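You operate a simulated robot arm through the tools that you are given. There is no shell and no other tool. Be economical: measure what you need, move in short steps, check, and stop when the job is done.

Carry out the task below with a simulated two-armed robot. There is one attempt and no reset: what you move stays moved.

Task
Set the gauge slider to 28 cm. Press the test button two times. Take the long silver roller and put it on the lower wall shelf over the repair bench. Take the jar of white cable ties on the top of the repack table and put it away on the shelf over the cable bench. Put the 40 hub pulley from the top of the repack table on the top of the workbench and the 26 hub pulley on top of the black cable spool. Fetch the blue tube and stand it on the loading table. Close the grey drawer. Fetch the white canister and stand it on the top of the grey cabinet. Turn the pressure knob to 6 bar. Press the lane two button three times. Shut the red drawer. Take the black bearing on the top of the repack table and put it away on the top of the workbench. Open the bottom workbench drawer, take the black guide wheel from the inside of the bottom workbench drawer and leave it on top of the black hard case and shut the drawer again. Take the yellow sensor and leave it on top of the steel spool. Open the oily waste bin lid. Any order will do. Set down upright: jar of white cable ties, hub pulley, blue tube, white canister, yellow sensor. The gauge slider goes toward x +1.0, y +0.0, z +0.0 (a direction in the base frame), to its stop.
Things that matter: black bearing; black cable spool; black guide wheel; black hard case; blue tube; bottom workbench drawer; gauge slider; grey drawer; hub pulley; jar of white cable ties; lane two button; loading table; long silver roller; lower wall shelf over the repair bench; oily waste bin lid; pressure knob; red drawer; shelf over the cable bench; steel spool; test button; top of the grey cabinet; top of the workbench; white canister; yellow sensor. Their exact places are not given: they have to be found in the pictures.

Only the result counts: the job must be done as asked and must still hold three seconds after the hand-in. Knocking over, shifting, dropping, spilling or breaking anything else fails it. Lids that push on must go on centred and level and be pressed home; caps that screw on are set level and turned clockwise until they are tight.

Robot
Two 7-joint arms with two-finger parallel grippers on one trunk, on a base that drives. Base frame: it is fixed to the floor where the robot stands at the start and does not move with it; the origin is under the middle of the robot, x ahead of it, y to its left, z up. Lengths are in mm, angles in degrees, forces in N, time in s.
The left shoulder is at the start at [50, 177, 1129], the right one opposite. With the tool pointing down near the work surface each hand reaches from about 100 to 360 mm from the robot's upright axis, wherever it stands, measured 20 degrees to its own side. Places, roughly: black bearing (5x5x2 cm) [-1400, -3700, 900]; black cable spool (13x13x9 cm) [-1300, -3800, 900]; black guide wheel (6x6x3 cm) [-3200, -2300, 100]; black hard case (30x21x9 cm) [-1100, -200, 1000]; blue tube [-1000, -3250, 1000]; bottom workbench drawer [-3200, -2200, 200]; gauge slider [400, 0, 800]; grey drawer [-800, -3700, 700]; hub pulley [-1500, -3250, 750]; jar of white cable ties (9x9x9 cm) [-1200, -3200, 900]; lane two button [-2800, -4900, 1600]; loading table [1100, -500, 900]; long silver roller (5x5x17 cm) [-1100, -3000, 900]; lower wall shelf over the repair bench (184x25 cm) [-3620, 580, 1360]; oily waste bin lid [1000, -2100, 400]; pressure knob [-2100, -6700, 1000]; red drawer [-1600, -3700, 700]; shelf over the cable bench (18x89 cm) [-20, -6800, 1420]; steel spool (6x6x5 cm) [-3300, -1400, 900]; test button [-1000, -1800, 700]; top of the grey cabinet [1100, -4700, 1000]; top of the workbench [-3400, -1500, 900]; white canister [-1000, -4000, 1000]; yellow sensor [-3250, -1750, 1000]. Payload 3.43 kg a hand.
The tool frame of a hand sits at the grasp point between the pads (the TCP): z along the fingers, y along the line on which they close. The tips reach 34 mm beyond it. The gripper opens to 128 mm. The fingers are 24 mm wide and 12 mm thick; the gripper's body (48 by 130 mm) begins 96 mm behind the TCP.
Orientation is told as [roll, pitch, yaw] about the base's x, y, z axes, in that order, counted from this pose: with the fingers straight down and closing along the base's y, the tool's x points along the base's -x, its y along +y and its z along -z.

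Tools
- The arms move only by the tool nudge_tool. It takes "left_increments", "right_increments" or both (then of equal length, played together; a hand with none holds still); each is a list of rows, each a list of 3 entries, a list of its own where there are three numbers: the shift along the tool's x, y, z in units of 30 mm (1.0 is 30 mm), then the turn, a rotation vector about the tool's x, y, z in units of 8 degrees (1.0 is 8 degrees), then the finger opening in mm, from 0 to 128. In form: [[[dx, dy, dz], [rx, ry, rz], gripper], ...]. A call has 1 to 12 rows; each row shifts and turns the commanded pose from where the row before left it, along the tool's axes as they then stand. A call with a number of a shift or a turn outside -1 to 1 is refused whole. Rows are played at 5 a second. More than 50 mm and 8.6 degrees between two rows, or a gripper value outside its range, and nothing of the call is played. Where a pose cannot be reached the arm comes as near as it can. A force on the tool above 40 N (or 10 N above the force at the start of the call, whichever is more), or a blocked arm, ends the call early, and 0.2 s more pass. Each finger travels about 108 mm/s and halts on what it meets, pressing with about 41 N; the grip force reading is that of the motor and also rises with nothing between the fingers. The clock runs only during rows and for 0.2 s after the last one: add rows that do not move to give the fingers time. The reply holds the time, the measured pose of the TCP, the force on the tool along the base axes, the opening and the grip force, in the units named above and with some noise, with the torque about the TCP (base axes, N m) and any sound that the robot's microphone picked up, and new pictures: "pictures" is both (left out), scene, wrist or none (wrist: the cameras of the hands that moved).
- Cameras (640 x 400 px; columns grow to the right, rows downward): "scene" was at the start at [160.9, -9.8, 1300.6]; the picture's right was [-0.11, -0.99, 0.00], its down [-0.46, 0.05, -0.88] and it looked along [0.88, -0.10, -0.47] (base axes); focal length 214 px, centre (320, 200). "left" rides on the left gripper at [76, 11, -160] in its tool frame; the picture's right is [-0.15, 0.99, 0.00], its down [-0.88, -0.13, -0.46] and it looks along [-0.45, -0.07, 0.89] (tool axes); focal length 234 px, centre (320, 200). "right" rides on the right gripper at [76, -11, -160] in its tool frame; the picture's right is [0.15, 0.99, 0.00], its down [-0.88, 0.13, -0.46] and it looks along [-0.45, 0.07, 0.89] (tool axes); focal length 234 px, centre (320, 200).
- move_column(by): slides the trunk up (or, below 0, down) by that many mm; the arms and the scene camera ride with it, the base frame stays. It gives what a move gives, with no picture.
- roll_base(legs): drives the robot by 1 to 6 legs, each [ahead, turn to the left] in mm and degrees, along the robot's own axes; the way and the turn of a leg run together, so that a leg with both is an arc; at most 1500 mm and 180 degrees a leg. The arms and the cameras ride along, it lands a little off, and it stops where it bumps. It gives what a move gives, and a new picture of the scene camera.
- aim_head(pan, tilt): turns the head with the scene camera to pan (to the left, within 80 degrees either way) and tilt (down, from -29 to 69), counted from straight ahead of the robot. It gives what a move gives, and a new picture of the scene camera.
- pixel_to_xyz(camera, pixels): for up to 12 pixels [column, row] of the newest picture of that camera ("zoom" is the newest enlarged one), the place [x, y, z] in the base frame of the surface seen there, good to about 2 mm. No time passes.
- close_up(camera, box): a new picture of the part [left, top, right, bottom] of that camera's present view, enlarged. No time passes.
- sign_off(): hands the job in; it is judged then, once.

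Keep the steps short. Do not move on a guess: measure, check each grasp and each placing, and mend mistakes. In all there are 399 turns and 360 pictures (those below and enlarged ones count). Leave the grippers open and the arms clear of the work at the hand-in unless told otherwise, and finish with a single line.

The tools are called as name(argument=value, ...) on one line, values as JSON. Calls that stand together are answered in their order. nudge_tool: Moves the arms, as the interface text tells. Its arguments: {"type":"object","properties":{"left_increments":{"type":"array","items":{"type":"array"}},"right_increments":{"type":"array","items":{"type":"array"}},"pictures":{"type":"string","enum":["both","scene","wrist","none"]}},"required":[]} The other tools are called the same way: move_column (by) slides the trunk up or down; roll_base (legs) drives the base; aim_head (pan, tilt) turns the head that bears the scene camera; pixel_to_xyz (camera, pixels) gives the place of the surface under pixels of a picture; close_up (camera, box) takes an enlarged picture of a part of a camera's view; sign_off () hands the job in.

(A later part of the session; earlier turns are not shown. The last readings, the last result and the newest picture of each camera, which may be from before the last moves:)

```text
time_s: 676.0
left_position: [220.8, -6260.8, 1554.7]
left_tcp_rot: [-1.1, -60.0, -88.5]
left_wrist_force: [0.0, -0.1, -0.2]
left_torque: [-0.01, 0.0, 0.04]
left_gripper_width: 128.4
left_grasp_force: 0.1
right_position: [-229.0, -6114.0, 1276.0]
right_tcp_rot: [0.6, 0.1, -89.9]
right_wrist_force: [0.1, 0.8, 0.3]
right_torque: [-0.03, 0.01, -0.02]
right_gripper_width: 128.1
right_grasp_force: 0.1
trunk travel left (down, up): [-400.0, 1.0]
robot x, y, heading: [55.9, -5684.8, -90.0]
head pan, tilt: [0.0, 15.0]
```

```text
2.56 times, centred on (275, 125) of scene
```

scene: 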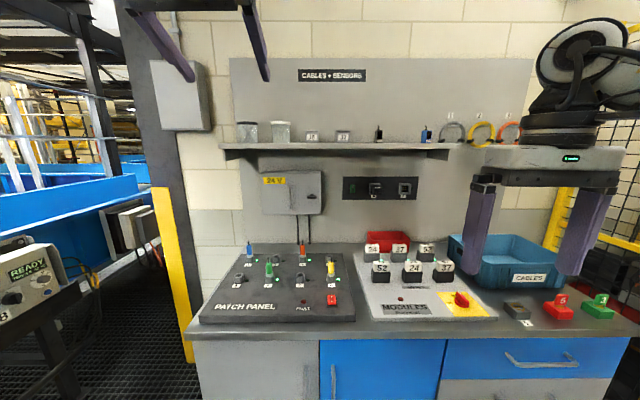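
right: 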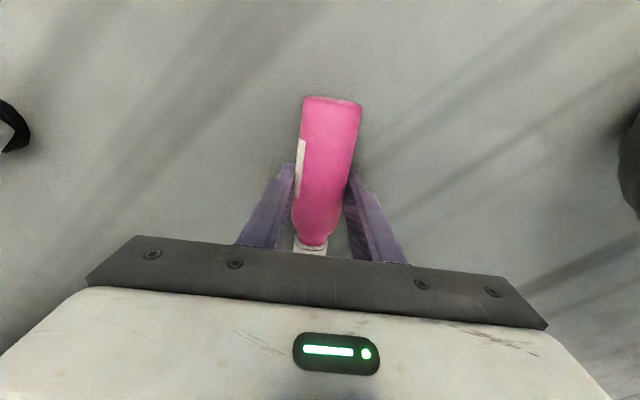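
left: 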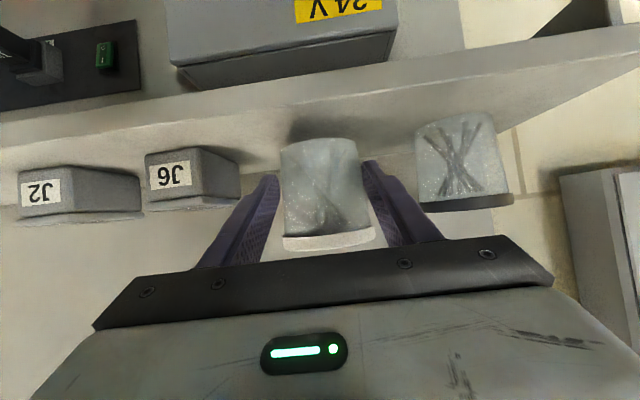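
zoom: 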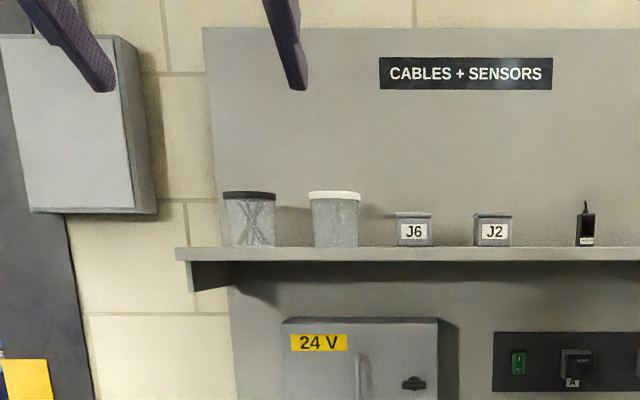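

The jar of cable ties is on the shelf, upright. Next: the pressure knob near (−2100, −6700). I level the left hand and turn to view the way west.

nudge_tool(left_increments=[[[0.3, 0, 0], [0, 1, 0], 128], [[0.3, 0, 0.2], [0, 1, 0], 128], [[0.3, 0, 0.5], [0, 1, 0], 128], [[0.3, 0, 0.7], [0, 1, 0], 128], [[0, 0, 1], [0, 1, 0], 128], [[0, 0, 1], [0, 1, 0], 128], [[0, 0, 1], [0, 1, 0], 128], [[0.5, 0, 1], [0, 0.5, 0], 128], [[0.5, 0, 1], [0, 0, 0], 128], [[0.5, 0, 1], [0, 0, 0], 128]], pictures="none")

roll_base(legs=[[-350, 0], [0, -90]])

```text
time_s: 678.1
left_position: [203.6, -6203.8, 1325.5]
left_tcp_rot: [-0.1, -10.2, -90.3]
left_wrist_force: [0.2, 0.2, 0.1]
left_torque: [-0.01, -0.02, 0.0]
left_gripper_width: 127.9
left_grasp_force: 0.0
left hand out of reach, approached as far as the arm can: row 3, 4, 5, 6, 7
right_position: [-229.5, -6115.3, 1275.4]
right_tcp_rot: [0.7, 0.2, -90.0]
right_wrist_force: [-0.1, 0.4, -0.1]
right_torque: [0.02, 0.01, -0.02]
right_gripper_width: 128.1
right_grasp_force: 0.1
trunk travel left (down, up): [-400.0, 1.0]
robot x, y, heading: [52.2, -5679.3, -90.0]
head pan, tilt: [0.0, 15.0]
```

```text
time_s: 684.1
left_position: [-458.5, -5517.5, 1325.9]
left_tcp_rot: [-0.1, -10.0, -176.9]
left_wrist_force: [0.2, -0.3, 0.0]
left_torque: [0.0, -0.01, -0.01]
left_gripper_width: 128.3
left_grasp_force: 0.1
right_position: [-395.5, -5080.0, 1275.3]
right_tcp_rot: [0.6, 0.2, -176.5]
right_wrist_force: [-0.1, 0.0, 0.0]
right_torque: [-0.04, -0.01, -0.03]
right_gripper_width: 128.1
right_grasp_force: 0.0
trunk travel left (down, up): [-400.0, 1.0]
robot x, y, heading: [49.4, -5339.0, -176.8]
head pan, tilt: [0.0, 15.0]
```

scene: 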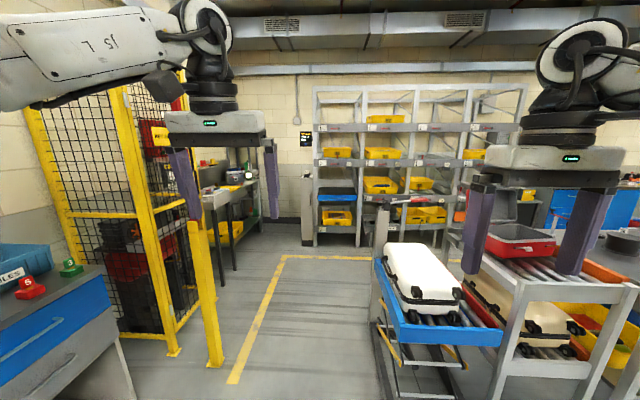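

There is a corridor west, between the yellow cage and the suitcase conveyor. I measure its sides.

pixel_to_xyz(camera="scene", pixels=[[215, 350], [172, 352], [385, 300], [395, 370], [500, 330], [306, 140], [235, 270], [300, 230], [340, 240], [225, 190], [440, 180], [270, 245]])

close_up(camera="scene", box=[180, 80, 480, 260])

```text
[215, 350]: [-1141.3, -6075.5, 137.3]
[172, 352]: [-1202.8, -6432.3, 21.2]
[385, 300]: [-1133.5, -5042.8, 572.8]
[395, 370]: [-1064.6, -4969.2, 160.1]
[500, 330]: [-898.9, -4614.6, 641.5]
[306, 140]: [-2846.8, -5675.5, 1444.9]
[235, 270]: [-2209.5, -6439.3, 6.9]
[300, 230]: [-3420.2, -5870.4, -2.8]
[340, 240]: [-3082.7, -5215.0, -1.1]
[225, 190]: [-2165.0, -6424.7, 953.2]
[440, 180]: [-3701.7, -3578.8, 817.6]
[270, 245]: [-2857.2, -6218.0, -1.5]
```

```text
2.13 times, centred on (330, 170) of scene
```

zoom: 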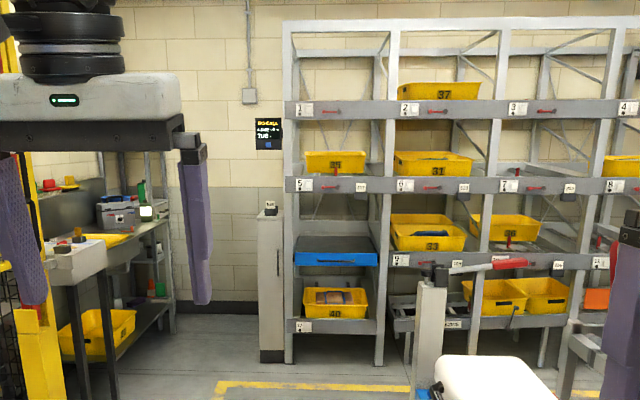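

I drive west through the corridor at y≈−5500.

roll_base(legs=[[0, 1.5], [1200, 0], [800, 0]])

close_up(camera="scene", box=[250, 0, 640, 240])

aim_head(pan=70, tilt=20)

```text
time_s: 694.3
left_position: [-2425.4, -5673.4, 1325.0]
left_tcp_rot: [-0.2, -10.0, -176.6]
left_wrist_force: [-0.4, -0.9, 0.3]
left_torque: [0.02, -0.02, 0.02]
left_gripper_width: 128.1
left_grasp_force: 0.1
right_position: [-2365.9, -5236.3, 1275.5]
right_tcp_rot: [0.7, 0.1, -176.3]
right_wrist_force: [-0.6, -0.2, -1.1]
right_torque: [-0.01, -0.02, 0.0]
right_gripper_width: 127.8
right_grasp_force: 0.0
trunk travel left (down, up): [-400.0, 1.0]
robot x, y, heading: [-1916.3, -5489.7, -176.4]
head pan, tilt: [0.0, 15.0]
```

scene: 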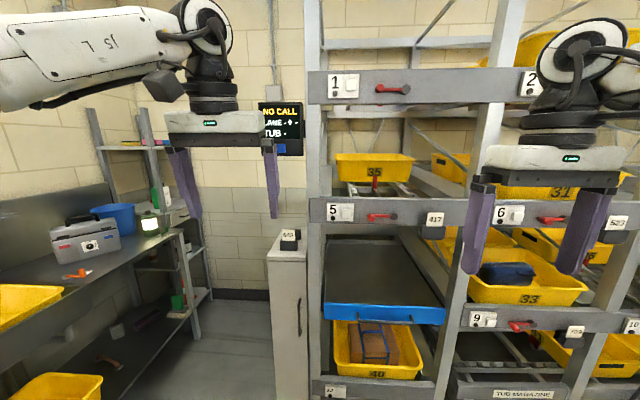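

```text
1.64 times, centred on (445, 120) of scene
```

zoom: 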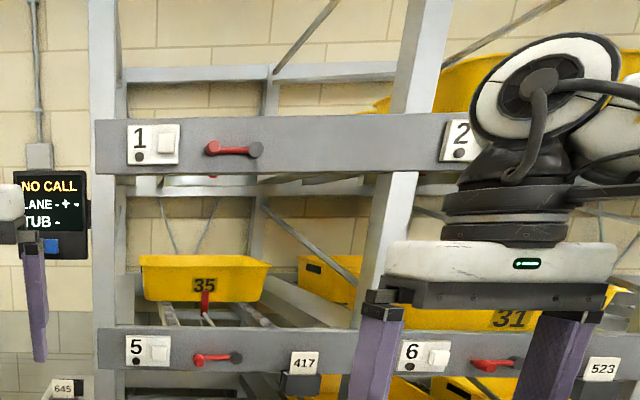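

```text
time_s: 695.7
left_position: [-2424.7, -5675.2, 1325.2]
left_tcp_rot: [-0.1, -10.0, -176.7]
left_wrist_force: [0.5, -0.2, 0.8]
left_torque: [0.0, -0.03, 0.05]
left_gripper_width: 128.0
left_grasp_force: 0.0
right_position: [-2365.1, -5236.4, 1276.8]
right_tcp_rot: [0.6, 0.0, -176.3]
right_wrist_force: [-0.6, -0.9, -0.3]
right_torque: [-0.01, 0.01, 0.03]
right_gripper_width: 128.2
right_grasp_force: 0.0
trunk travel left (down, up): [-400.0, 1.0]
robot x, y, heading: [-1915.9, -5490.0, -176.3]
head pan, tilt: [70.0, 20.0]
```

scene: 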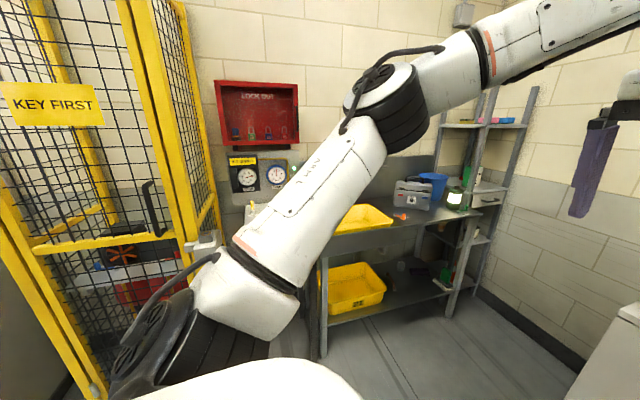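

I see the gauges on the left wall. I move 180 mm on and turn left to face them.

roll_base(legs=[[180, 0], [0, 86]])

aim_head(pan=0, tilt=22)

```text
time_s: 701.0
left_position: [-1941.1, -6023.1, 1325.5]
left_tcp_rot: [-0.1, -10.0, -89.5]
left_wrist_force: [-0.4, -0.3, 0.3]
left_torque: [-0.03, 0.04, 0.0]
left_gripper_width: 128.2
left_grasp_force: 0.1
right_position: [-2375.7, -5940.8, 1275.4]
right_tcp_rot: [0.7, 0.1, -89.2]
right_wrist_force: [0.2, 0.4, -0.7]
right_torque: [0.01, -0.02, 0.02]
right_gripper_width: 127.9
right_grasp_force: 0.0
trunk travel left (down, up): [-400.0, 1.0]
robot x, y, heading: [-2097.2, -5500.3, -89.4]
head pan, tilt: [70.0, 20.0]
```

scene: 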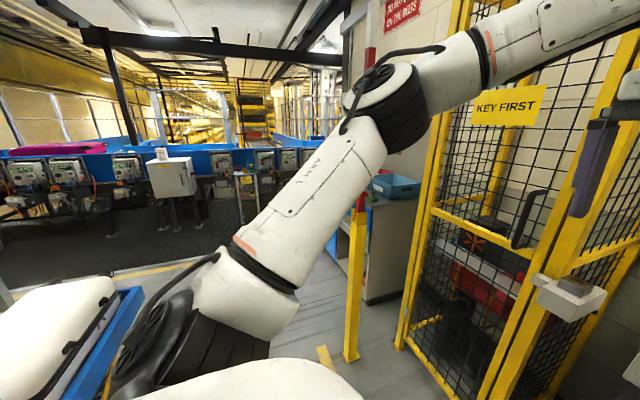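

```text
time_s: 702.4
left_position: [-1940.4, -6022.9, 1326.9]
left_tcp_rot: [-0.1, -10.0, -89.5]
left_wrist_force: [-1.0, -0.6, 0.3]
left_torque: [0.02, -0.01, 0.0]
left_gripper_width: 127.9
left_grasp_force: 0.0
right_position: [-2375.0, -5939.9, 1276.6]
right_tcp_rot: [0.6, 0.1, -89.2]
right_wrist_force: [-0.1, 0.1, -0.6]
right_torque: [-0.02, 0.0, 0.03]
right_gripper_width: 128.2
right_grasp_force: 0.0
trunk travel left (down, up): [-400.0, 1.0]
robot x, y, heading: [-2097.7, -5508.8, -89.1]
head pan, tilt: [0.0, 22.0]
```

scene: 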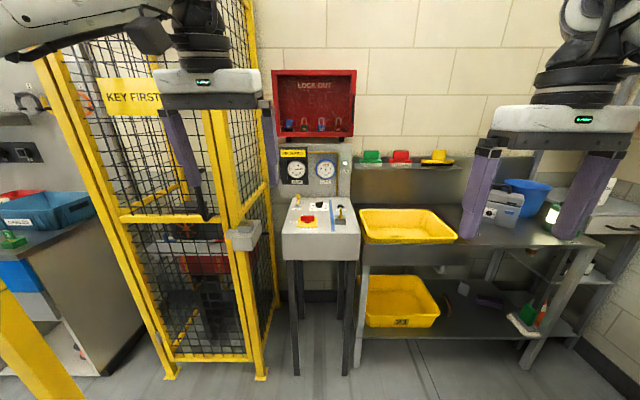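

The gauge stand is ahead at (320,210). I enlarge it.

close_up(camera="scene", box=[270, 140, 370, 270])

pixel_to_xyz(camera="scene", pixels=[[307, 220], [338, 213], [296, 203], [318, 228], [320, 258], [284, 240], [357, 240], [294, 170], [326, 170], [300, 200]])

```text
3.08 times, centred on (320, 205) of scene
```

zoom: 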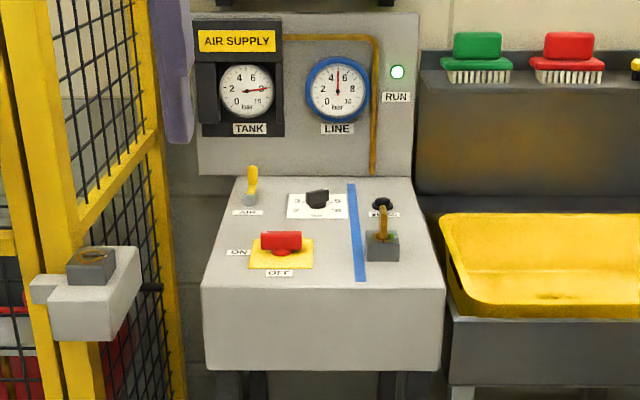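

```text
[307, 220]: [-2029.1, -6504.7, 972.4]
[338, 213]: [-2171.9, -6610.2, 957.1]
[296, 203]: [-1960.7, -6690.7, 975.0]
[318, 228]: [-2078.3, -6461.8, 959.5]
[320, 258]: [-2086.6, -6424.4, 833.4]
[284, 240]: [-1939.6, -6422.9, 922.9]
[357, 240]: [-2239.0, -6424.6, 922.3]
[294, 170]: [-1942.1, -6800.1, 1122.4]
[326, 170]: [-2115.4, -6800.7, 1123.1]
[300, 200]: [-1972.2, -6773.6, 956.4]
```

I measure the fence and the knob before coming closer.

pixel_to_xyz(camera="zoom", pixels=[[317, 196], [310, 196], [326, 200], [317, 212], [295, 205], [345, 208], [95, 300], [150, 200], [60, 250]])

close_up(camera="scene", box=[305, 192, 340, 220])

```text
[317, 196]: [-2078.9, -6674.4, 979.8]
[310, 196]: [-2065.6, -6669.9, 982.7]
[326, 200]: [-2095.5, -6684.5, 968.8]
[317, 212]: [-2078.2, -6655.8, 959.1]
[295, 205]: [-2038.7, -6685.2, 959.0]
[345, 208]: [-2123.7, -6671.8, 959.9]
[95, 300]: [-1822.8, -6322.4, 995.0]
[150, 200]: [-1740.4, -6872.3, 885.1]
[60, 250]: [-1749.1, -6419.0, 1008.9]
```

```text
14.29 times, centred on (322, 206) of scene
```

zoom: 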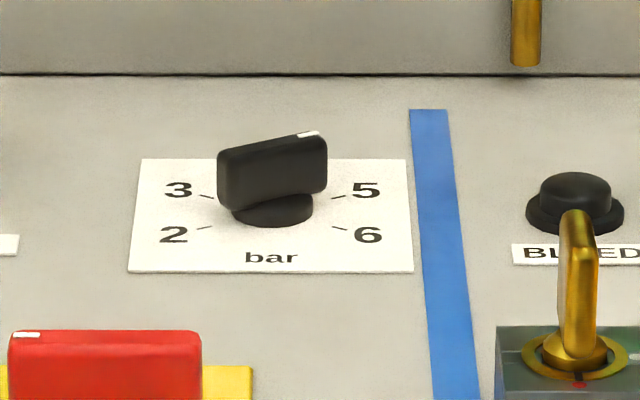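

pixel_to_xyz(camera="zoom", pixels=[[338, 198], [340, 229], [207, 197], [205, 228], [365, 190], [367, 235], [178, 190], [172, 235], [308, 135], [235, 155], [272, 220], [325, 165]])

```text
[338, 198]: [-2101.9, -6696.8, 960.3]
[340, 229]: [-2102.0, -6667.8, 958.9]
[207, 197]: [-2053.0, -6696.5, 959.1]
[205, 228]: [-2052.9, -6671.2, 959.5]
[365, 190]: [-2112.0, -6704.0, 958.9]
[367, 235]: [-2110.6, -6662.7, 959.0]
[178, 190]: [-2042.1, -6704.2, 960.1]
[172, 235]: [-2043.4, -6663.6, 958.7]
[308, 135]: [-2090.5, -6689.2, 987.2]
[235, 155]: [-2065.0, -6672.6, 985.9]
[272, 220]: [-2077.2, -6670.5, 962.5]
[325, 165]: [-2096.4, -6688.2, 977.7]
```

Knob centre ≈(−2077, −6683); its pointer is at 5 bar, the scale is 60° per bar, so 6 bar is 60° further clockwise. The wrist range doesn't suit a grip here, so I'll push the pointer end with a closed finger. I tuck the left hand back and drive up.

nudge_tool(left_increments=[[[1, 0, 0], [0, 0.6, 0], 128], [[1, 0, 0], [0, 0.65, 0], 128], [[1, 0, 0], [0, 0, 0], 128], [[1, 0, 0], [0, 0, 0], 128], [[1, 0, 0], [0, 0, 0], 128], [[1, 0, 0], [0, 0, 0], 128], [[1, 0, 0], [0, 0, 0], 128], [[1, 0, 0], [0, 0, 0], 128], [[1, 0, 0], [0, 0, 0], 128]], right_increments=[[[0, 1, 0], [0, 0, 0], 0], [[0, 1, 0], [0, 0, 0], 0], [[0, 1, 0], [0, 0, 0], 0], [[0, 1, 0], [0, 0, 0], 0], [[0, 1, 0], [0, 0, 0], 0], [[0, 0, 0], [0, 0, 0], 0], [[0, 0, 0], [0, 0, 0], 0], [[0, 0, 0], [0, 0, 0], 0], [[0, 0, 0], [0, 0, 0], 0]], pictures="none")

roll_base(legs=[[0, 9.2], [600, 0], [0, -10]])

aim_head(pan=-8, tilt=35)

```text
time_s: 704.4
left_position: [-1944.9, -5753.3, 1317.4]
left_tcp_rot: [-0.1, 0.0, -89.6]
left_wrist_force: [0.1, 0.5, 0.2]
left_torque: [-0.07, 0.03, 0.0]
left_gripper_width: 128.1
left_grasp_force: 0.0
right_position: [-2223.1, -5938.6, 1277.8]
right_tcp_rot: [0.6, 0.0, -89.2]
right_wrist_force: [0.0, 0.0, 0.3]
right_torque: [0.02, 0.01, 0.02]
right_gripper_width: 0.0
right_grasp_force: 33.6
trunk travel left (down, up): [-400.0, 1.0]
robot x, y, heading: [-2098.2, -5501.8, -89.2]
head pan, tilt: [0.0, 22.0]
```

```text
time_s: 709.0
left_position: [-1852.7, -6327.9, 1318.3]
left_tcp_rot: [-0.1, 0.0, -90.8]
left_wrist_force: [-0.8, 0.7, -0.3]
left_torque: [0.02, -0.06, 0.05]
left_gripper_width: 127.7
left_grasp_force: 0.1
right_position: [-2136.5, -6508.1, 1277.2]
right_tcp_rot: [0.6, 0.1, -90.4]
right_wrist_force: [0.0, -0.5, -0.2]
right_torque: [0.01, -0.01, 0.03]
right_gripper_width: 0.0
right_grasp_force: 33.5
trunk travel left (down, up): [-400.0, 1.0]
robot x, y, heading: [-2001.8, -6072.5, -90.2]
head pan, tilt: [0.0, 22.0]
```

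scene: 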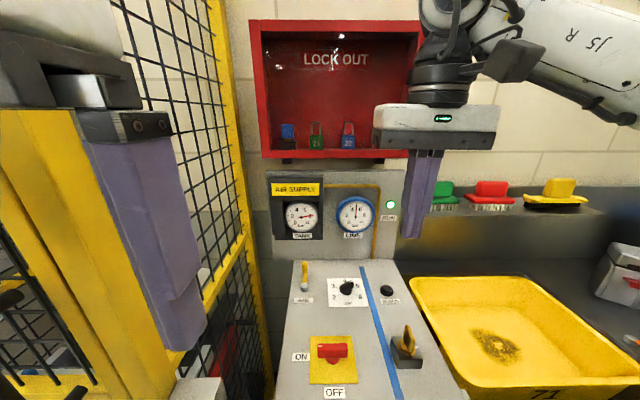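

```text
time_s: 709.8
left_position: [-1852.9, -6327.6, 1318.4]
left_tcp_rot: [-0.1, 0.0, -90.9]
left_wrist_force: [-0.4, -0.6, -0.4]
left_torque: [0.04, 0.0, 0.05]
left_gripper_width: 127.8
left_grasp_force: 0.1
right_position: [-2135.0, -6505.9, 1276.4]
right_tcp_rot: [0.5, 0.1, -90.5]
right_wrist_force: [0.6, 0.4, 0.4]
right_torque: [-0.03, 0.02, -0.01]
right_gripper_width: 0.0
right_grasp_force: 32.8
trunk travel left (down, up): [-400.0, 1.0]
robot x, y, heading: [-1997.7, -6074.1, -90.3]
head pan, tilt: [-8.0, 35.0]
```

scene: 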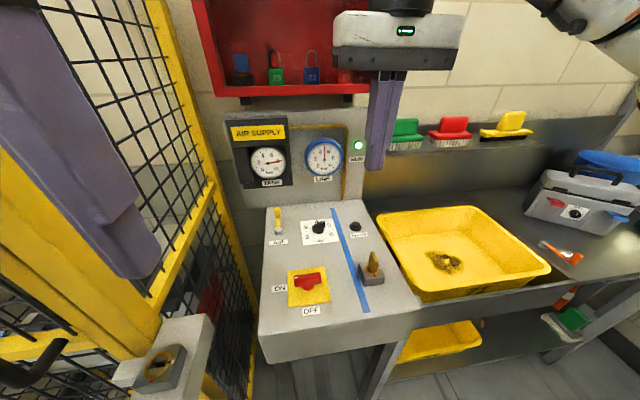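

I measure the lock-out box above and the knob.

pixel_to_xyz(camera="scene", pixels=[[300, 92], [290, 50], [318, 226], [325, 228], [315, 232], [312, 222], [322, 232], [318, 220]])

close_up(camera="scene", box=[295, 135, 355, 250])

```text
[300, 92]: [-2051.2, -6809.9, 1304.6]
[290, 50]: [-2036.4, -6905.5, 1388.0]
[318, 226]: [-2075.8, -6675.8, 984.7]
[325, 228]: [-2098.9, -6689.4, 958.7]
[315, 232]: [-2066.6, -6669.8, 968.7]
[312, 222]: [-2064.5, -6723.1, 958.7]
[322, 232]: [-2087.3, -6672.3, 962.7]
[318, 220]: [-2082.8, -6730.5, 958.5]
```

```text
3.48 times, centred on (325, 192) of scene
```

zoom: 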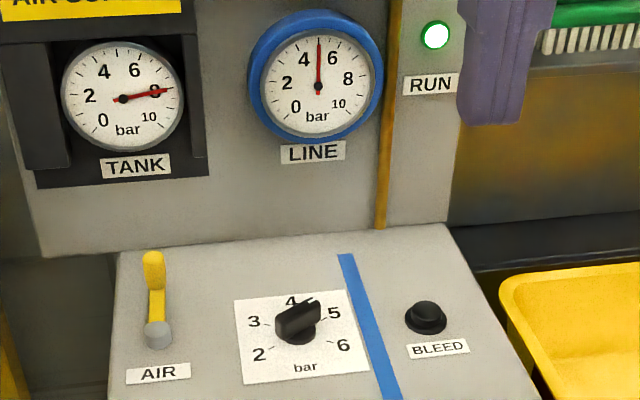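

I bring the closed right finger down just in front of the knob's tail end (left, near side); pushing that end away turns the knob clockwise.

nudge_tool(right_increments=[[[-0.45, 0.28, 1], [0, 0, 0], 0], [[-0.45, 0.28, 1], [0, 0, 0], 0], [[-0.45, 0.28, 1], [0, 0, 0], 0], [[-0.45, 0.28, 1], [0, 0, 0], 0], [[-0.45, 0.28, 1], [0, 0, 0], 0], [[-0.45, 0.28, 1], [0, 0, 0], 0], [[-0.45, 0.28, 1], [0, 0, 0], 0], [[-0.45, 0.28, 1], [0, 0, 0], 0], [[-0.45, 0.28, 1], [0, 0, 0], 0], [[0, 0, 0.1], [0, 0, 0], 0]], pictures="wrist")

close_up(camera="scene", box=[265, 135, 385, 260])

```text
time_s: 712.0
left_position: [-1852.6, -6327.7, 1317.0]
left_tcp_rot: [-0.2, 0.0, -90.9]
left_wrist_force: [-0.1, 0.0, 0.0]
left_torque: [-0.04, 0.0, 0.0]
left_gripper_width: 127.8
left_grasp_force: 0.1
right_position: [-2057.7, -6625.7, 1003.9]
right_tcp_rot: [0.6, 0.0, -90.4]
right_wrist_force: [0.0, 0.5, -0.4]
right_torque: [-0.02, 0.02, 0.03]
right_gripper_width: 0.2
right_grasp_force: 32.5
trunk travel left (down, up): [-400.0, 1.0]
robot x, y, heading: [-1999.3, -6074.0, -90.4]
head pan, tilt: [-8.0, 35.0]
```

right: 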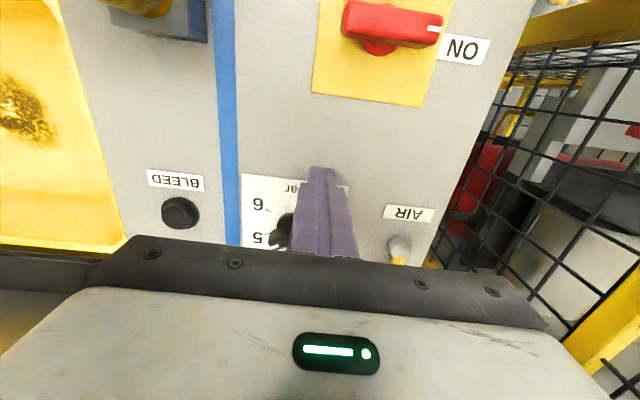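

```text
3.20 times, centred on (325, 198) of scene
```

zoom: 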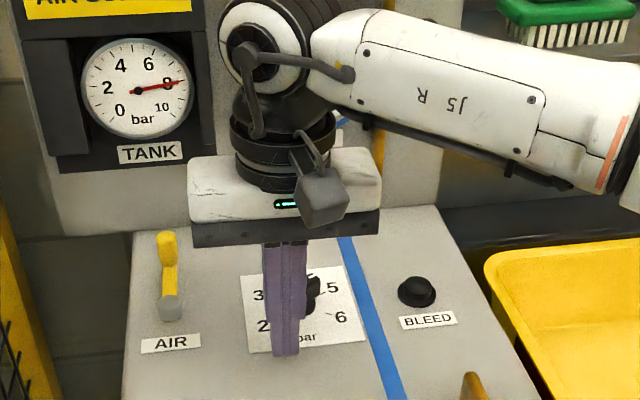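

In place. I push away in small steps.

nudge_tool(right_increments=[[[-0.5, 0, 0], [0, 0, 0], 0], [[-0.3, 0, 0], [0, 0, 0], 0], [[-0.2, 0, 0], [0, 0, 0], 0], [[-0.15, 0, 0], [0, 0, 0], 0], [[0, 0, 0], [0, 0, 0], 0]], pictures="none")

close_up(camera="right", box=[220, 150, 360, 260])

```text
time_s: 713.2
left_position: [-1850.1, -6327.8, 1317.5]
left_tcp_rot: [-0.3, -0.1, -90.8]
left_wrist_force: [0.3, 0.6, 0.0]
left_torque: [-0.01, -0.02, 0.02]
left_gripper_width: 127.8
left_grasp_force: 0.0
right_position: [-2056.1, -6660.7, 1004.9]
right_tcp_rot: [0.7, 0.2, -90.2]
right_wrist_force: [6.7, 3.9, -1.9]
right_torque: [0.05, -0.12, 0.04]
right_gripper_width: 0.1
right_grasp_force: 32.9
trunk travel left (down, up): [-400.0, 1.0]
robot x, y, heading: [-2000.7, -6072.2, -90.3]
head pan, tilt: [-8.0, 35.0]
```

```text
3.64 times, centred on (290, 205) of right
```

zoom: 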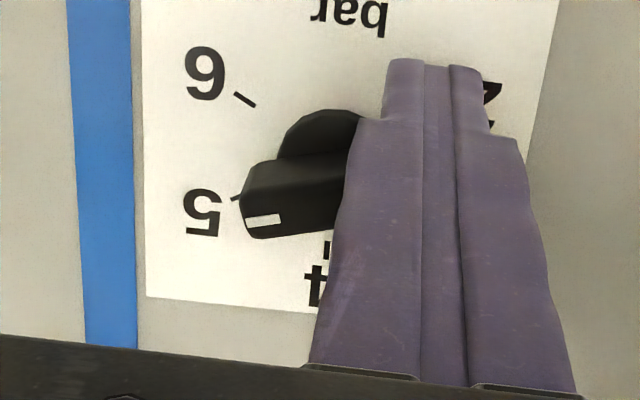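

The pointer has moved past 5. I push further.

nudge_tool(right_increments=[[[-0.13, 0, 0], [0, 0, 0], 0], [[-0.13, 0, 0], [0, 0, 0], 0], [[0, 0, 0], [0, 0, 0], 0]], pictures="none")

close_up(camera="right", box=[220, 150, 360, 260])

```text
time_s: 714.0
left_position: [-1849.9, -6326.9, 1317.5]
left_tcp_rot: [-0.4, -0.1, -90.8]
left_wrist_force: [-0.8, -1.0, 0.1]
left_torque: [0.01, -0.02, 0.04]
left_gripper_width: 127.7
left_grasp_force: 0.1
right_position: [-2053.6, -6666.5, 1005.1]
right_tcp_rot: [0.8, 0.2, -90.2]
right_wrist_force: [17.8, 9.1, 0.0]
right_torque: [-0.1, -0.29, 0.08]
right_gripper_width: 0.1
right_grasp_force: 33.2
trunk travel left (down, up): [-400.0, 1.0]
robot x, y, heading: [-1997.9, -6075.3, -90.5]
head pan, tilt: [-8.0, 35.0]
```

```text
3.64 times, centred on (290, 205) of right
```

zoom: 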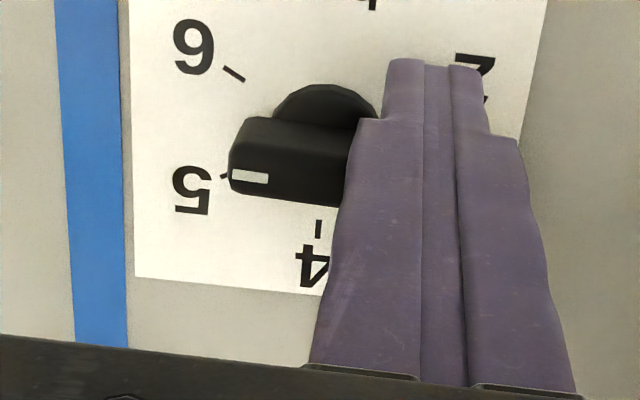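

The finger slides off the tail's end. I back off 8 mm, shift 8 mm toward the pivot, and push again.

nudge_tool(right_increments=[[[0.3, 0, 0], [0, 0, 0], 0], [[0, -0.3, 0], [0, 0, 0], 0], [[-0.3, 0, 0], [0, 0, 0], 0], [[-0.15, 0, 0], [0, 0, 0], 0], [[-0.1, 0, 0], [0, 0, 0], 0], [[0, 0, 0], [0, 0, 0], 0]], pictures="none")

close_up(camera="right", box=[220, 150, 360, 260])

```text
time_s: 715.4
left_position: [-1849.9, -6324.6, 1318.3]
left_tcp_rot: [-0.3, -0.2, -90.8]
left_wrist_force: [-0.5, -0.2, 0.5]
left_torque: [-0.01, 0.03, 0.03]
left_gripper_width: 127.9
left_grasp_force: 0.1
right_position: [-2058.4, -6671.7, 1004.9]
right_tcp_rot: [1.1, 0.7, -89.7]
right_wrist_force: [25.3, 27.1, -5.4]
right_torque: [0.49, -0.46, -0.01]
right_gripper_width: 0.0
right_grasp_force: 33.5
trunk travel left (down, up): [-400.0, 1.0]
robot x, y, heading: [-1999.0, -6073.3, -90.4]
head pan, tilt: [-8.0, 35.0]
```

```text
3.64 times, centred on (290, 205) of right
```

zoom: 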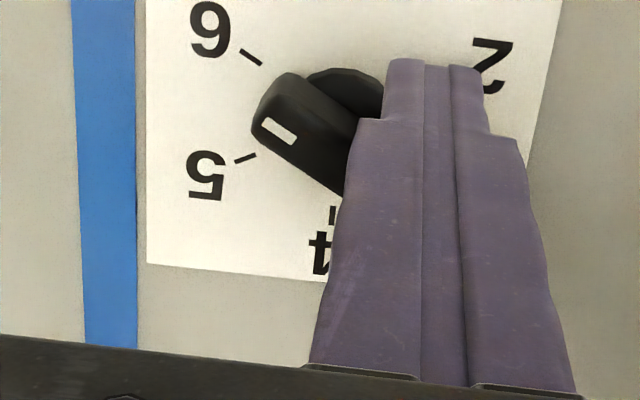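

The pointer looks at about 6. I back the finger off and read the gauge and the dial.

nudge_tool(right_increments=[[[0.5, 0, 0], [0, 0, 0], 0], [[1, 0, 0], [0, 0, 0], 0], [[1, 0, -0.5], [0, 0, 0], 0], [[0.5, -1, -1], [0, 0, 0], 0], [[0, -1, -1], [0, 0, 0], 0], [[0, -1, -1], [0, 0, 0], 0], [[0, -1, -1], [0, 0, 0], 0]], pictures="none")

close_up(camera="scene", box=[285, 130, 365, 250])

```text
time_s: 717.0
left_position: [-1853.7, -6329.1, 1317.3]
left_tcp_rot: [-0.1, 0.1, -90.7]
left_wrist_force: [-0.8, 0.7, 0.2]
left_torque: [-0.01, -0.02, -0.02]
left_gripper_width: 128.1
left_grasp_force: 0.1
right_position: [-2188.0, -6586.3, 1140.9]
right_tcp_rot: [0.6, 0.1, -90.4]
right_wrist_force: [0.0, -0.5, 0.3]
right_torque: [0.0, 0.02, 0.0]
right_gripper_width: 0.2
right_grasp_force: 33.2
trunk travel left (down, up): [-400.0, 1.0]
robot x, y, heading: [-2000.0, -6075.1, -90.3]
head pan, tilt: [-8.0, 35.0]
```

```text
3.33 times, centred on (325, 190) of scene
```

zoom: 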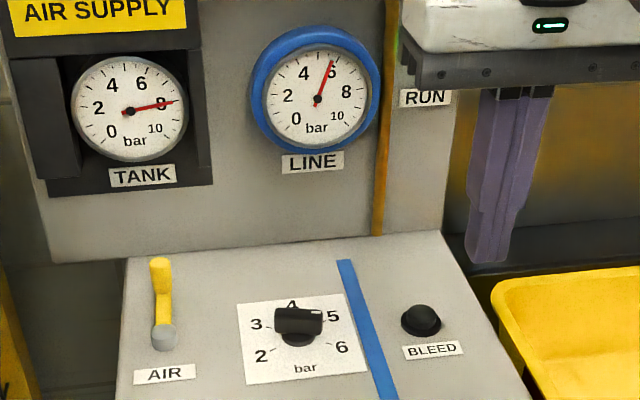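

close_up(camera="scene", box=[304, 135, 346, 175])

close_up(camera="scene", box=[300, 216, 338, 246])

```text
10.00 times, centred on (325, 155) of scene
```

zoom: 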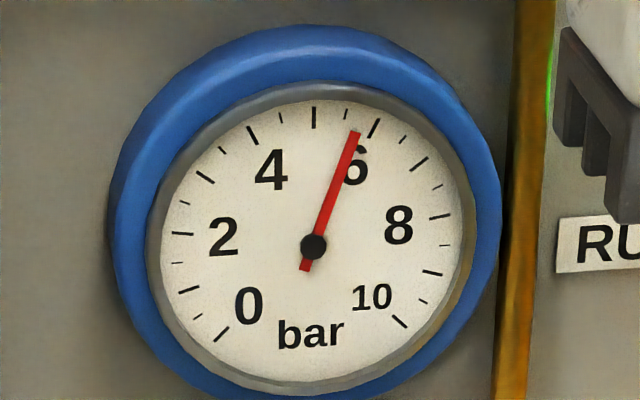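

```text
13.33 times, centred on (319, 231) of scene
```

zoom: 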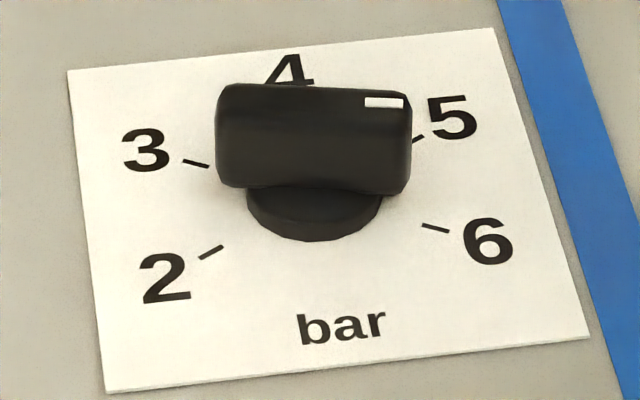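

The gauge reads about 5.7. I return to the same spot and push about 4 mm further.

nudge_tool(right_increments=[[[0, 1, 1], [0, 0, 0], 0], [[0, 1, 1], [0, 0, 0], 0], [[0, 1, 1], [0, 0, 0], 0], [[-0.5, 1, 1], [0, 0, 0], 0], [[-1, 0, 0.5], [0, 0, 0], 0], [[-0.8, 0, 0], [0, 0, 0], 0], [[-0.35, 0, 0], [0, 0, 0], 0], [[-0.15, 0, 0], [0, 0, 0], 0], [[-0.1, 0, 0], [0, 0, 0], 0], [[-0.08, 0, 0], [0, 0, 0], 0], [[0, 0, 0], [0, 0, 0], 0]], pictures="none")

close_up(camera="right", box=[220, 150, 360, 260])

```text
time_s: 719.0
left_position: [-1853.3, -6327.7, 1317.6]
left_tcp_rot: [-0.2, -0.1, -90.9]
left_wrist_force: [-0.1, 0.0, -0.5]
left_torque: [0.04, 0.03, 0.02]
left_gripper_width: 128.0
left_grasp_force: 0.1
right_position: [-2063.5, -6668.6, 1004.3]
right_tcp_rot: [0.5, 1.5, -90.0]
right_wrist_force: [0.8, 14.5, 8.3]
right_torque: [0.26, 0.1, -0.09]
right_gripper_width: 0.0
right_grasp_force: 33.2
trunk travel left (down, up): [-400.0, 1.0]
robot x, y, heading: [-2000.0, -6072.5, -90.3]
head pan, tilt: [-8.0, 35.0]
stopped in row 10 (right hand): the force on the tool passed its limit (the readings are from after the stop); the commanded pose is now the measured one
```

```text
3.64 times, centred on (290, 205) of right
```

zoom: 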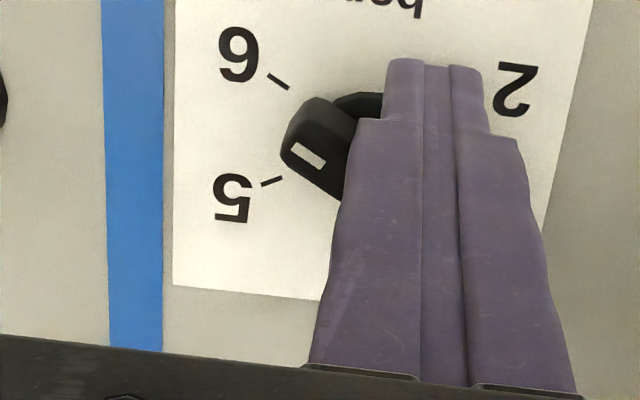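

The finger sits too close to the pivot. I back off, shift 8 mm out, and push.

nudge_tool(right_increments=[[[0.4, 0, 0], [0, 0, 0], 0], [[0, 0.27, 0], [0, 0, 0], 0], [[-0.35, 0, 0], [0, 0, 0], 0], [[-0.15, 0, 0], [0, 0, 0], 0], [[-0.1, 0, 0], [0, 0, 0], 0], [[-0.1, 0, 0], [0, 0, 0], 0], [[-0.06, 0, 0], [0, 0, 0], 0], [[0, 0, 0], [0, 0, 0], 0]], pictures="none")

close_up(camera="right", box=[220, 150, 360, 260])

```text
time_s: 720.6
left_position: [-1853.3, -6324.6, 1317.9]
left_tcp_rot: [0.0, -0.1, -90.9]
left_wrist_force: [-0.6, -0.1, 0.2]
left_torque: [0.03, -0.03, -0.03]
left_gripper_width: 128.2
left_grasp_force: 0.1
right_position: [-2056.1, -6673.1, 1003.2]
right_tcp_rot: [0.5, 2.5, -89.8]
right_wrist_force: [-0.4, 16.0, 9.9]
right_torque: [0.23, 0.13, -0.14]
right_gripper_width: 0.0
right_grasp_force: 32.7
trunk travel left (down, up): [-400.0, 1.0]
robot x, y, heading: [-2000.2, -6071.8, -90.5]
head pan, tilt: [-8.0, 35.0]
stopped in row 8 (right hand): the force on the tool passed its limit (the readings are from after the stop); the commanded pose is now the measured one
```

```text
3.64 times, centred on (290, 205) of right
```

zoom: 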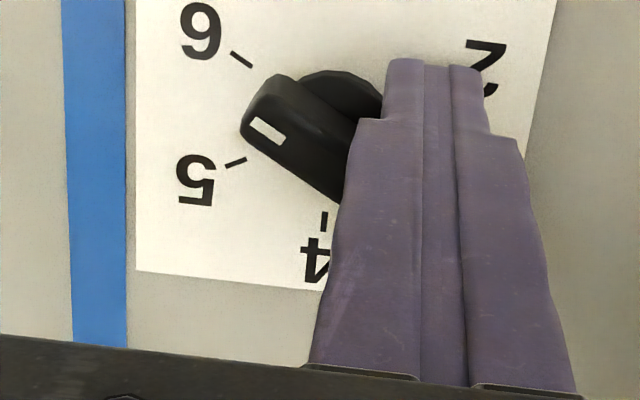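

nudge_tool(right_increments=[[[0.5, 0, 0], [0, 0, 0], 0], [[1, 0, 0], [0, 0, 0], 0], [[1, 0, -0.5], [0, 0, 0], 0], [[0.5, -1, -1], [0, 0, 0], 0], [[0, -1, -1], [0, 0, 0], 0], [[0, -1, -1], [0, 0, 0], 0], [[0, -1, -1], [0, 0, 0], 0]], pictures="none")

close_up(camera="scene", box=[304, 135, 346, 175])

close_up(camera="scene", box=[300, 216, 338, 246])

```text
time_s: 722.2
left_position: [-1854.3, -6326.8, 1317.5]
left_tcp_rot: [-0.1, -0.1, -90.9]
left_wrist_force: [0.9, 0.8, -0.1]
left_torque: [-0.02, -0.04, -0.02]
left_gripper_width: 128.1
left_grasp_force: 0.1
right_position: [-2176.8, -6593.3, 1142.6]
right_tcp_rot: [0.5, 2.3, -89.8]
right_wrist_force: [-0.4, 0.2, -0.1]
right_torque: [0.0, 0.0, 0.0]
right_gripper_width: 0.1
right_grasp_force: 32.8
trunk travel left (down, up): [-400.0, 1.0]
robot x, y, heading: [-2000.6, -6074.2, -90.7]
head pan, tilt: [-8.0, 35.0]
```

```text
10.00 times, centred on (325, 155) of scene
```

zoom: 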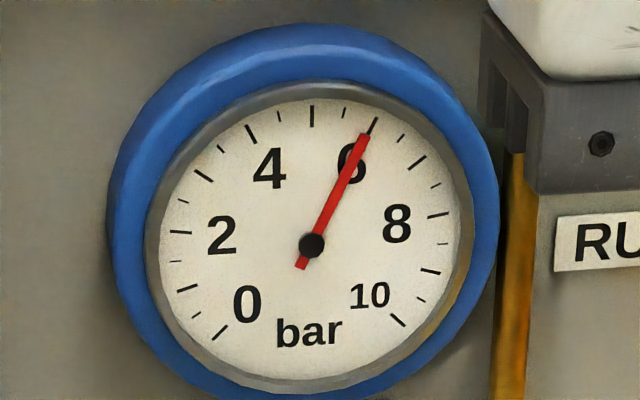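

```text
13.33 times, centred on (319, 231) of scene
```

zoom: 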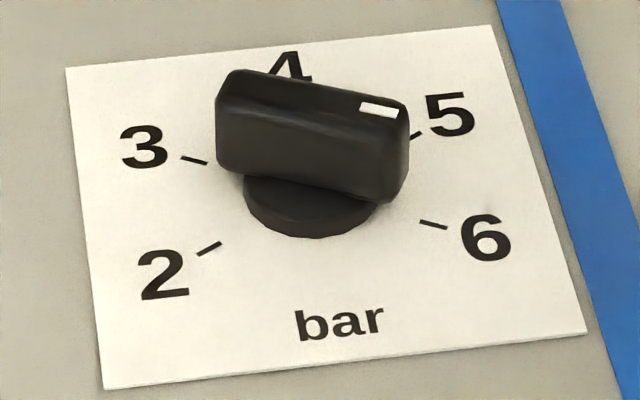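

The needle stands on 6 bar (with the knob at its stop). Next: the lane two button on the tub rack near (−2800, −4900, 1600). I drive there and face −x.

roll_base(legs=[[-450, 0], [0, -161.5], [497, 0], [0, 72]])

aim_head(pan=-5, tilt=-10)

```text
time_s: 737.3
left_position: [-2391.5, -5291.3, 1317.2]
left_tcp_rot: [-0.1, 0.0, 177.8]
left_wrist_force: [0.4, -0.7, 0.6]
left_torque: [-0.01, 0.03, 0.0]
left_gripper_width: 127.9
left_grasp_force: 0.0
right_position: [-2648.8, -4961.1, 1142.7]
right_tcp_rot: [0.4, 2.3, 178.6]
right_wrist_force: [0.4, -0.3, -0.1]
right_torque: [0.04, 0.02, 0.01]
right_gripper_width: 0.2
right_grasp_force: 33.0
trunk travel left (down, up): [-400.0, 1.0]
robot x, y, heading: [-2136.7, -5151.6, 178.3]
head pan, tilt: [-8.0, 35.0]
```

scene: 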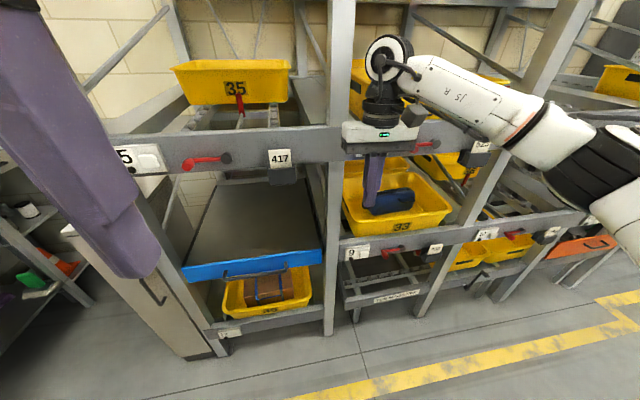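

```text
time_s: 738.4
left_position: [-2390.5, -5290.4, 1317.4]
left_tcp_rot: [-0.1, 0.0, 177.8]
left_wrist_force: [-0.2, 0.3, 0.5]
left_torque: [-0.01, -0.02, -0.01]
left_gripper_width: 128.1
left_grasp_force: 0.1
right_position: [-2648.7, -4960.3, 1141.8]
right_tcp_rot: [0.5, 2.3, 178.8]
right_wrist_force: [0.1, 0.1, 0.6]
right_torque: [0.05, 0.02, 0.01]
right_gripper_width: 0.0
right_grasp_force: 33.2
trunk travel left (down, up): [-400.0, 1.0]
robot x, y, heading: [-2131.8, -5148.4, 177.8]
head pan, tilt: [-5.0, -10.0]
```

scene: 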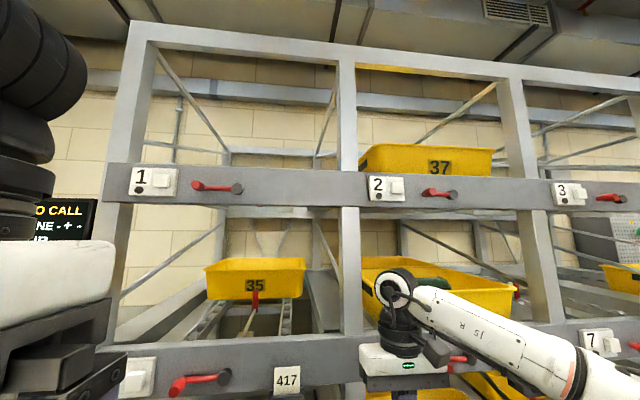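

Lane 2's plate is at (386,187). I enlarge and measure.

close_up(camera="scene", box=[350, 160, 480, 220])

pixel_to_xyz(camera="scene", pixels=[[396, 187], [390, 187], [402, 187], [396, 181], [396, 194], [376, 186], [428, 192], [386, 205], [452, 194]])

```text
4.92 times, centred on (415, 190) of scene
```

zoom: 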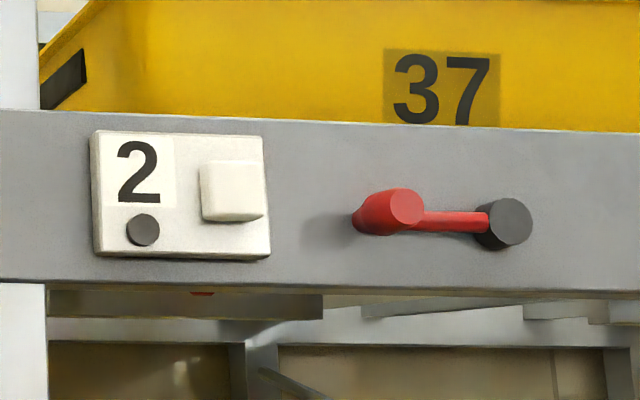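

```text
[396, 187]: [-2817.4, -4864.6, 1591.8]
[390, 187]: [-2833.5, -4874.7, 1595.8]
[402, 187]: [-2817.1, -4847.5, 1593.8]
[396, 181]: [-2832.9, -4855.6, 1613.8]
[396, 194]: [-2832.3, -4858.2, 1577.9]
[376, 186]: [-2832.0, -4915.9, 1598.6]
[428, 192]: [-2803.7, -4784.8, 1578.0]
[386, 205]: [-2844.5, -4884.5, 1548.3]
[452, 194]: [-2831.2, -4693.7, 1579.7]
```

Button: face x≈−2817, centre (y −4859, z 1593). I pitch the right hand forward while raising it.

nudge_tool(right_increments=[[[0, 0, -0.83], [0, -1, 0], 0], [[-0.116, 0, -0.82], [0, -1, 0], 0], [[-0.229, 0, -0.8], [0, -1, 0], 0], [[-0.338, 0, -0.758], [0, -1, 0], 0], [[-0.44, 0, -0.704], [0, -1, 0], 0], [[-0.534, 0, -0.636], [0, -1, 0], 0], [[-0.617, 0, -0.555], [0, -1, 0], 0], [[-0.688, 0, -0.465], [0, -1, 0], 0], [[-0.746, 0, -0.366], [0, -1, 0], 0], [[-0.789, 0, -0.257], [0, -1, 0], 0], [[-0.817, 0, -0.144], [0, -1, 0], 0], [[-0.829, 0, -0.029], [0, -0.5, 0], 0]], pictures="scene")

```text
time_s: 741.0
left_position: [-2390.3, -5290.3, 1316.9]
left_tcp_rot: [0.0, -0.1, 177.9]
left_wrist_force: [-0.6, 0.0, 0.7]
left_torque: [0.0, -0.01, 0.01]
left_gripper_width: 127.8
left_grasp_force: 0.1
right_position: [-2662.5, -4958.0, 1439.9]
right_tcp_rot: [68.9, -89.5, 109.7]
right_wrist_force: [0.8, -0.5, 0.3]
right_torque: [0.03, -0.01, -0.03]
right_gripper_width: 0.0
right_grasp_force: 32.8
trunk travel left (down, up): [-400.0, 1.0]
robot x, y, heading: [-2136.8, -5150.1, 178.1]
head pan, tilt: [-5.0, -10.0]
```

scene: 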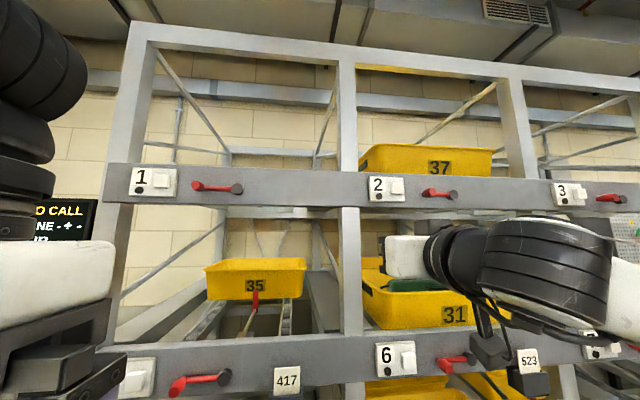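

Level and pointing at the rack. I raise and shift to the button, then approach to 30 mm.

nudge_tool(right_increments=[[[-0.85, -0.55, 0], [0, 0, 0], 0], [[-0.85, -0.55, 0], [0, 0, 0], 0], [[-0.85, -0.55, 0], [0, 0, 0], 0], [[-0.85, -0.55, 0], [0, 0, 0], 0], [[-0.85, -0.55, 0], [0, 0, 0], 0], [[-0.85, -0.55, 0], [0, 0, 0], 0], [[0, 0, 1], [0, 0, 0], 0], [[0, 0, 1], [0, 0, 0], 0], [[0, 0, 1], [0, 0, 0], 0]], pictures="both")

```text
time_s: 743.0
left_position: [-2391.5, -5291.0, 1315.9]
left_tcp_rot: [-0.1, -0.1, 177.8]
left_wrist_force: [-0.1, 0.7, -0.4]
left_torque: [0.02, -0.02, 0.05]
left_gripper_width: 127.8
left_grasp_force: 0.1
right_position: [-2752.0, -4854.2, 1587.7]
right_tcp_rot: [45.7, -89.4, 133.0]
right_wrist_force: [-0.2, 0.4, -0.5]
right_torque: [0.02, 0.0, 0.0]
right_gripper_width: 0.0
right_grasp_force: 32.9
trunk travel left (down, up): [-400.0, 1.0]
robot x, y, heading: [-2131.4, -5152.9, 178.0]
head pan, tilt: [-5.0, -10.0]
```

scene: 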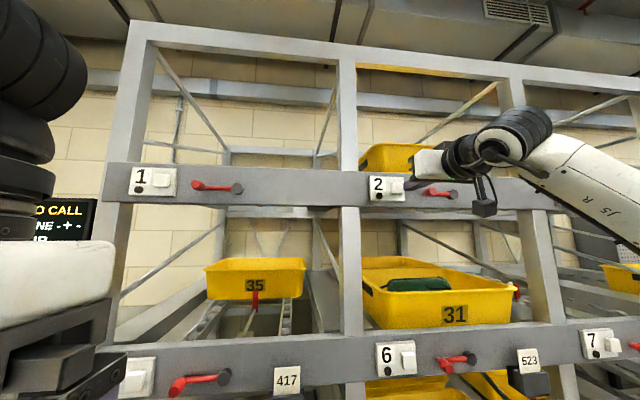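
right: 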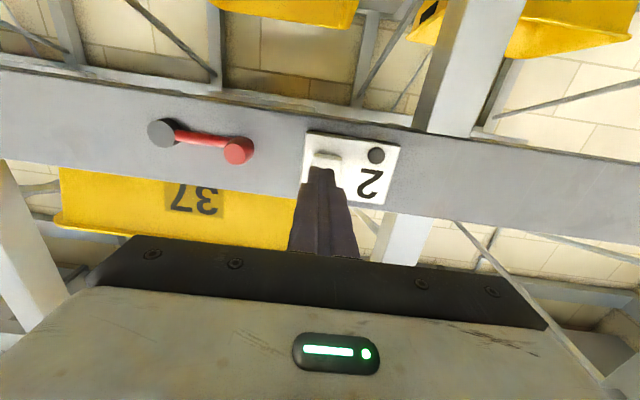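

The fingertip is in line with the white button (326,160). First press.

nudge_tool(right_increments=[[[0.13, 0.13, 0.5], [0, 0, 0], 0], [[0, 0, 0.4], [0, 0, 0], 0], [[0, 0, 0.15], [0, 0, 0], 0], [[0, 0, 0.12], [0, 0, 0], 0], [[0, 0, 0.1], [0, 0, 0], 0]], pictures="none")

```text
time_s: 744.2
left_position: [-2390.2, -5289.8, 1317.5]
left_tcp_rot: [0.0, 0.0, 177.8]
left_wrist_force: [0.1, 0.7, -0.2]
left_torque: [-0.03, -0.01, 0.01]
left_gripper_width: 128.1
left_grasp_force: 0.1
right_position: [-2788.4, -4858.8, 1586.9]
right_tcp_rot: [52.7, -89.5, 126.2]
right_wrist_force: [1.6, 0.4, -2.3]
right_torque: [0.02, -0.04, 0.01]
right_gripper_width: 0.0
right_grasp_force: 32.8
trunk travel left (down, up): [-400.0, 1.0]
robot x, y, heading: [-2134.4, -5147.8, 177.9]
head pan, tilt: [-5.0, -10.0]
heard: click
```

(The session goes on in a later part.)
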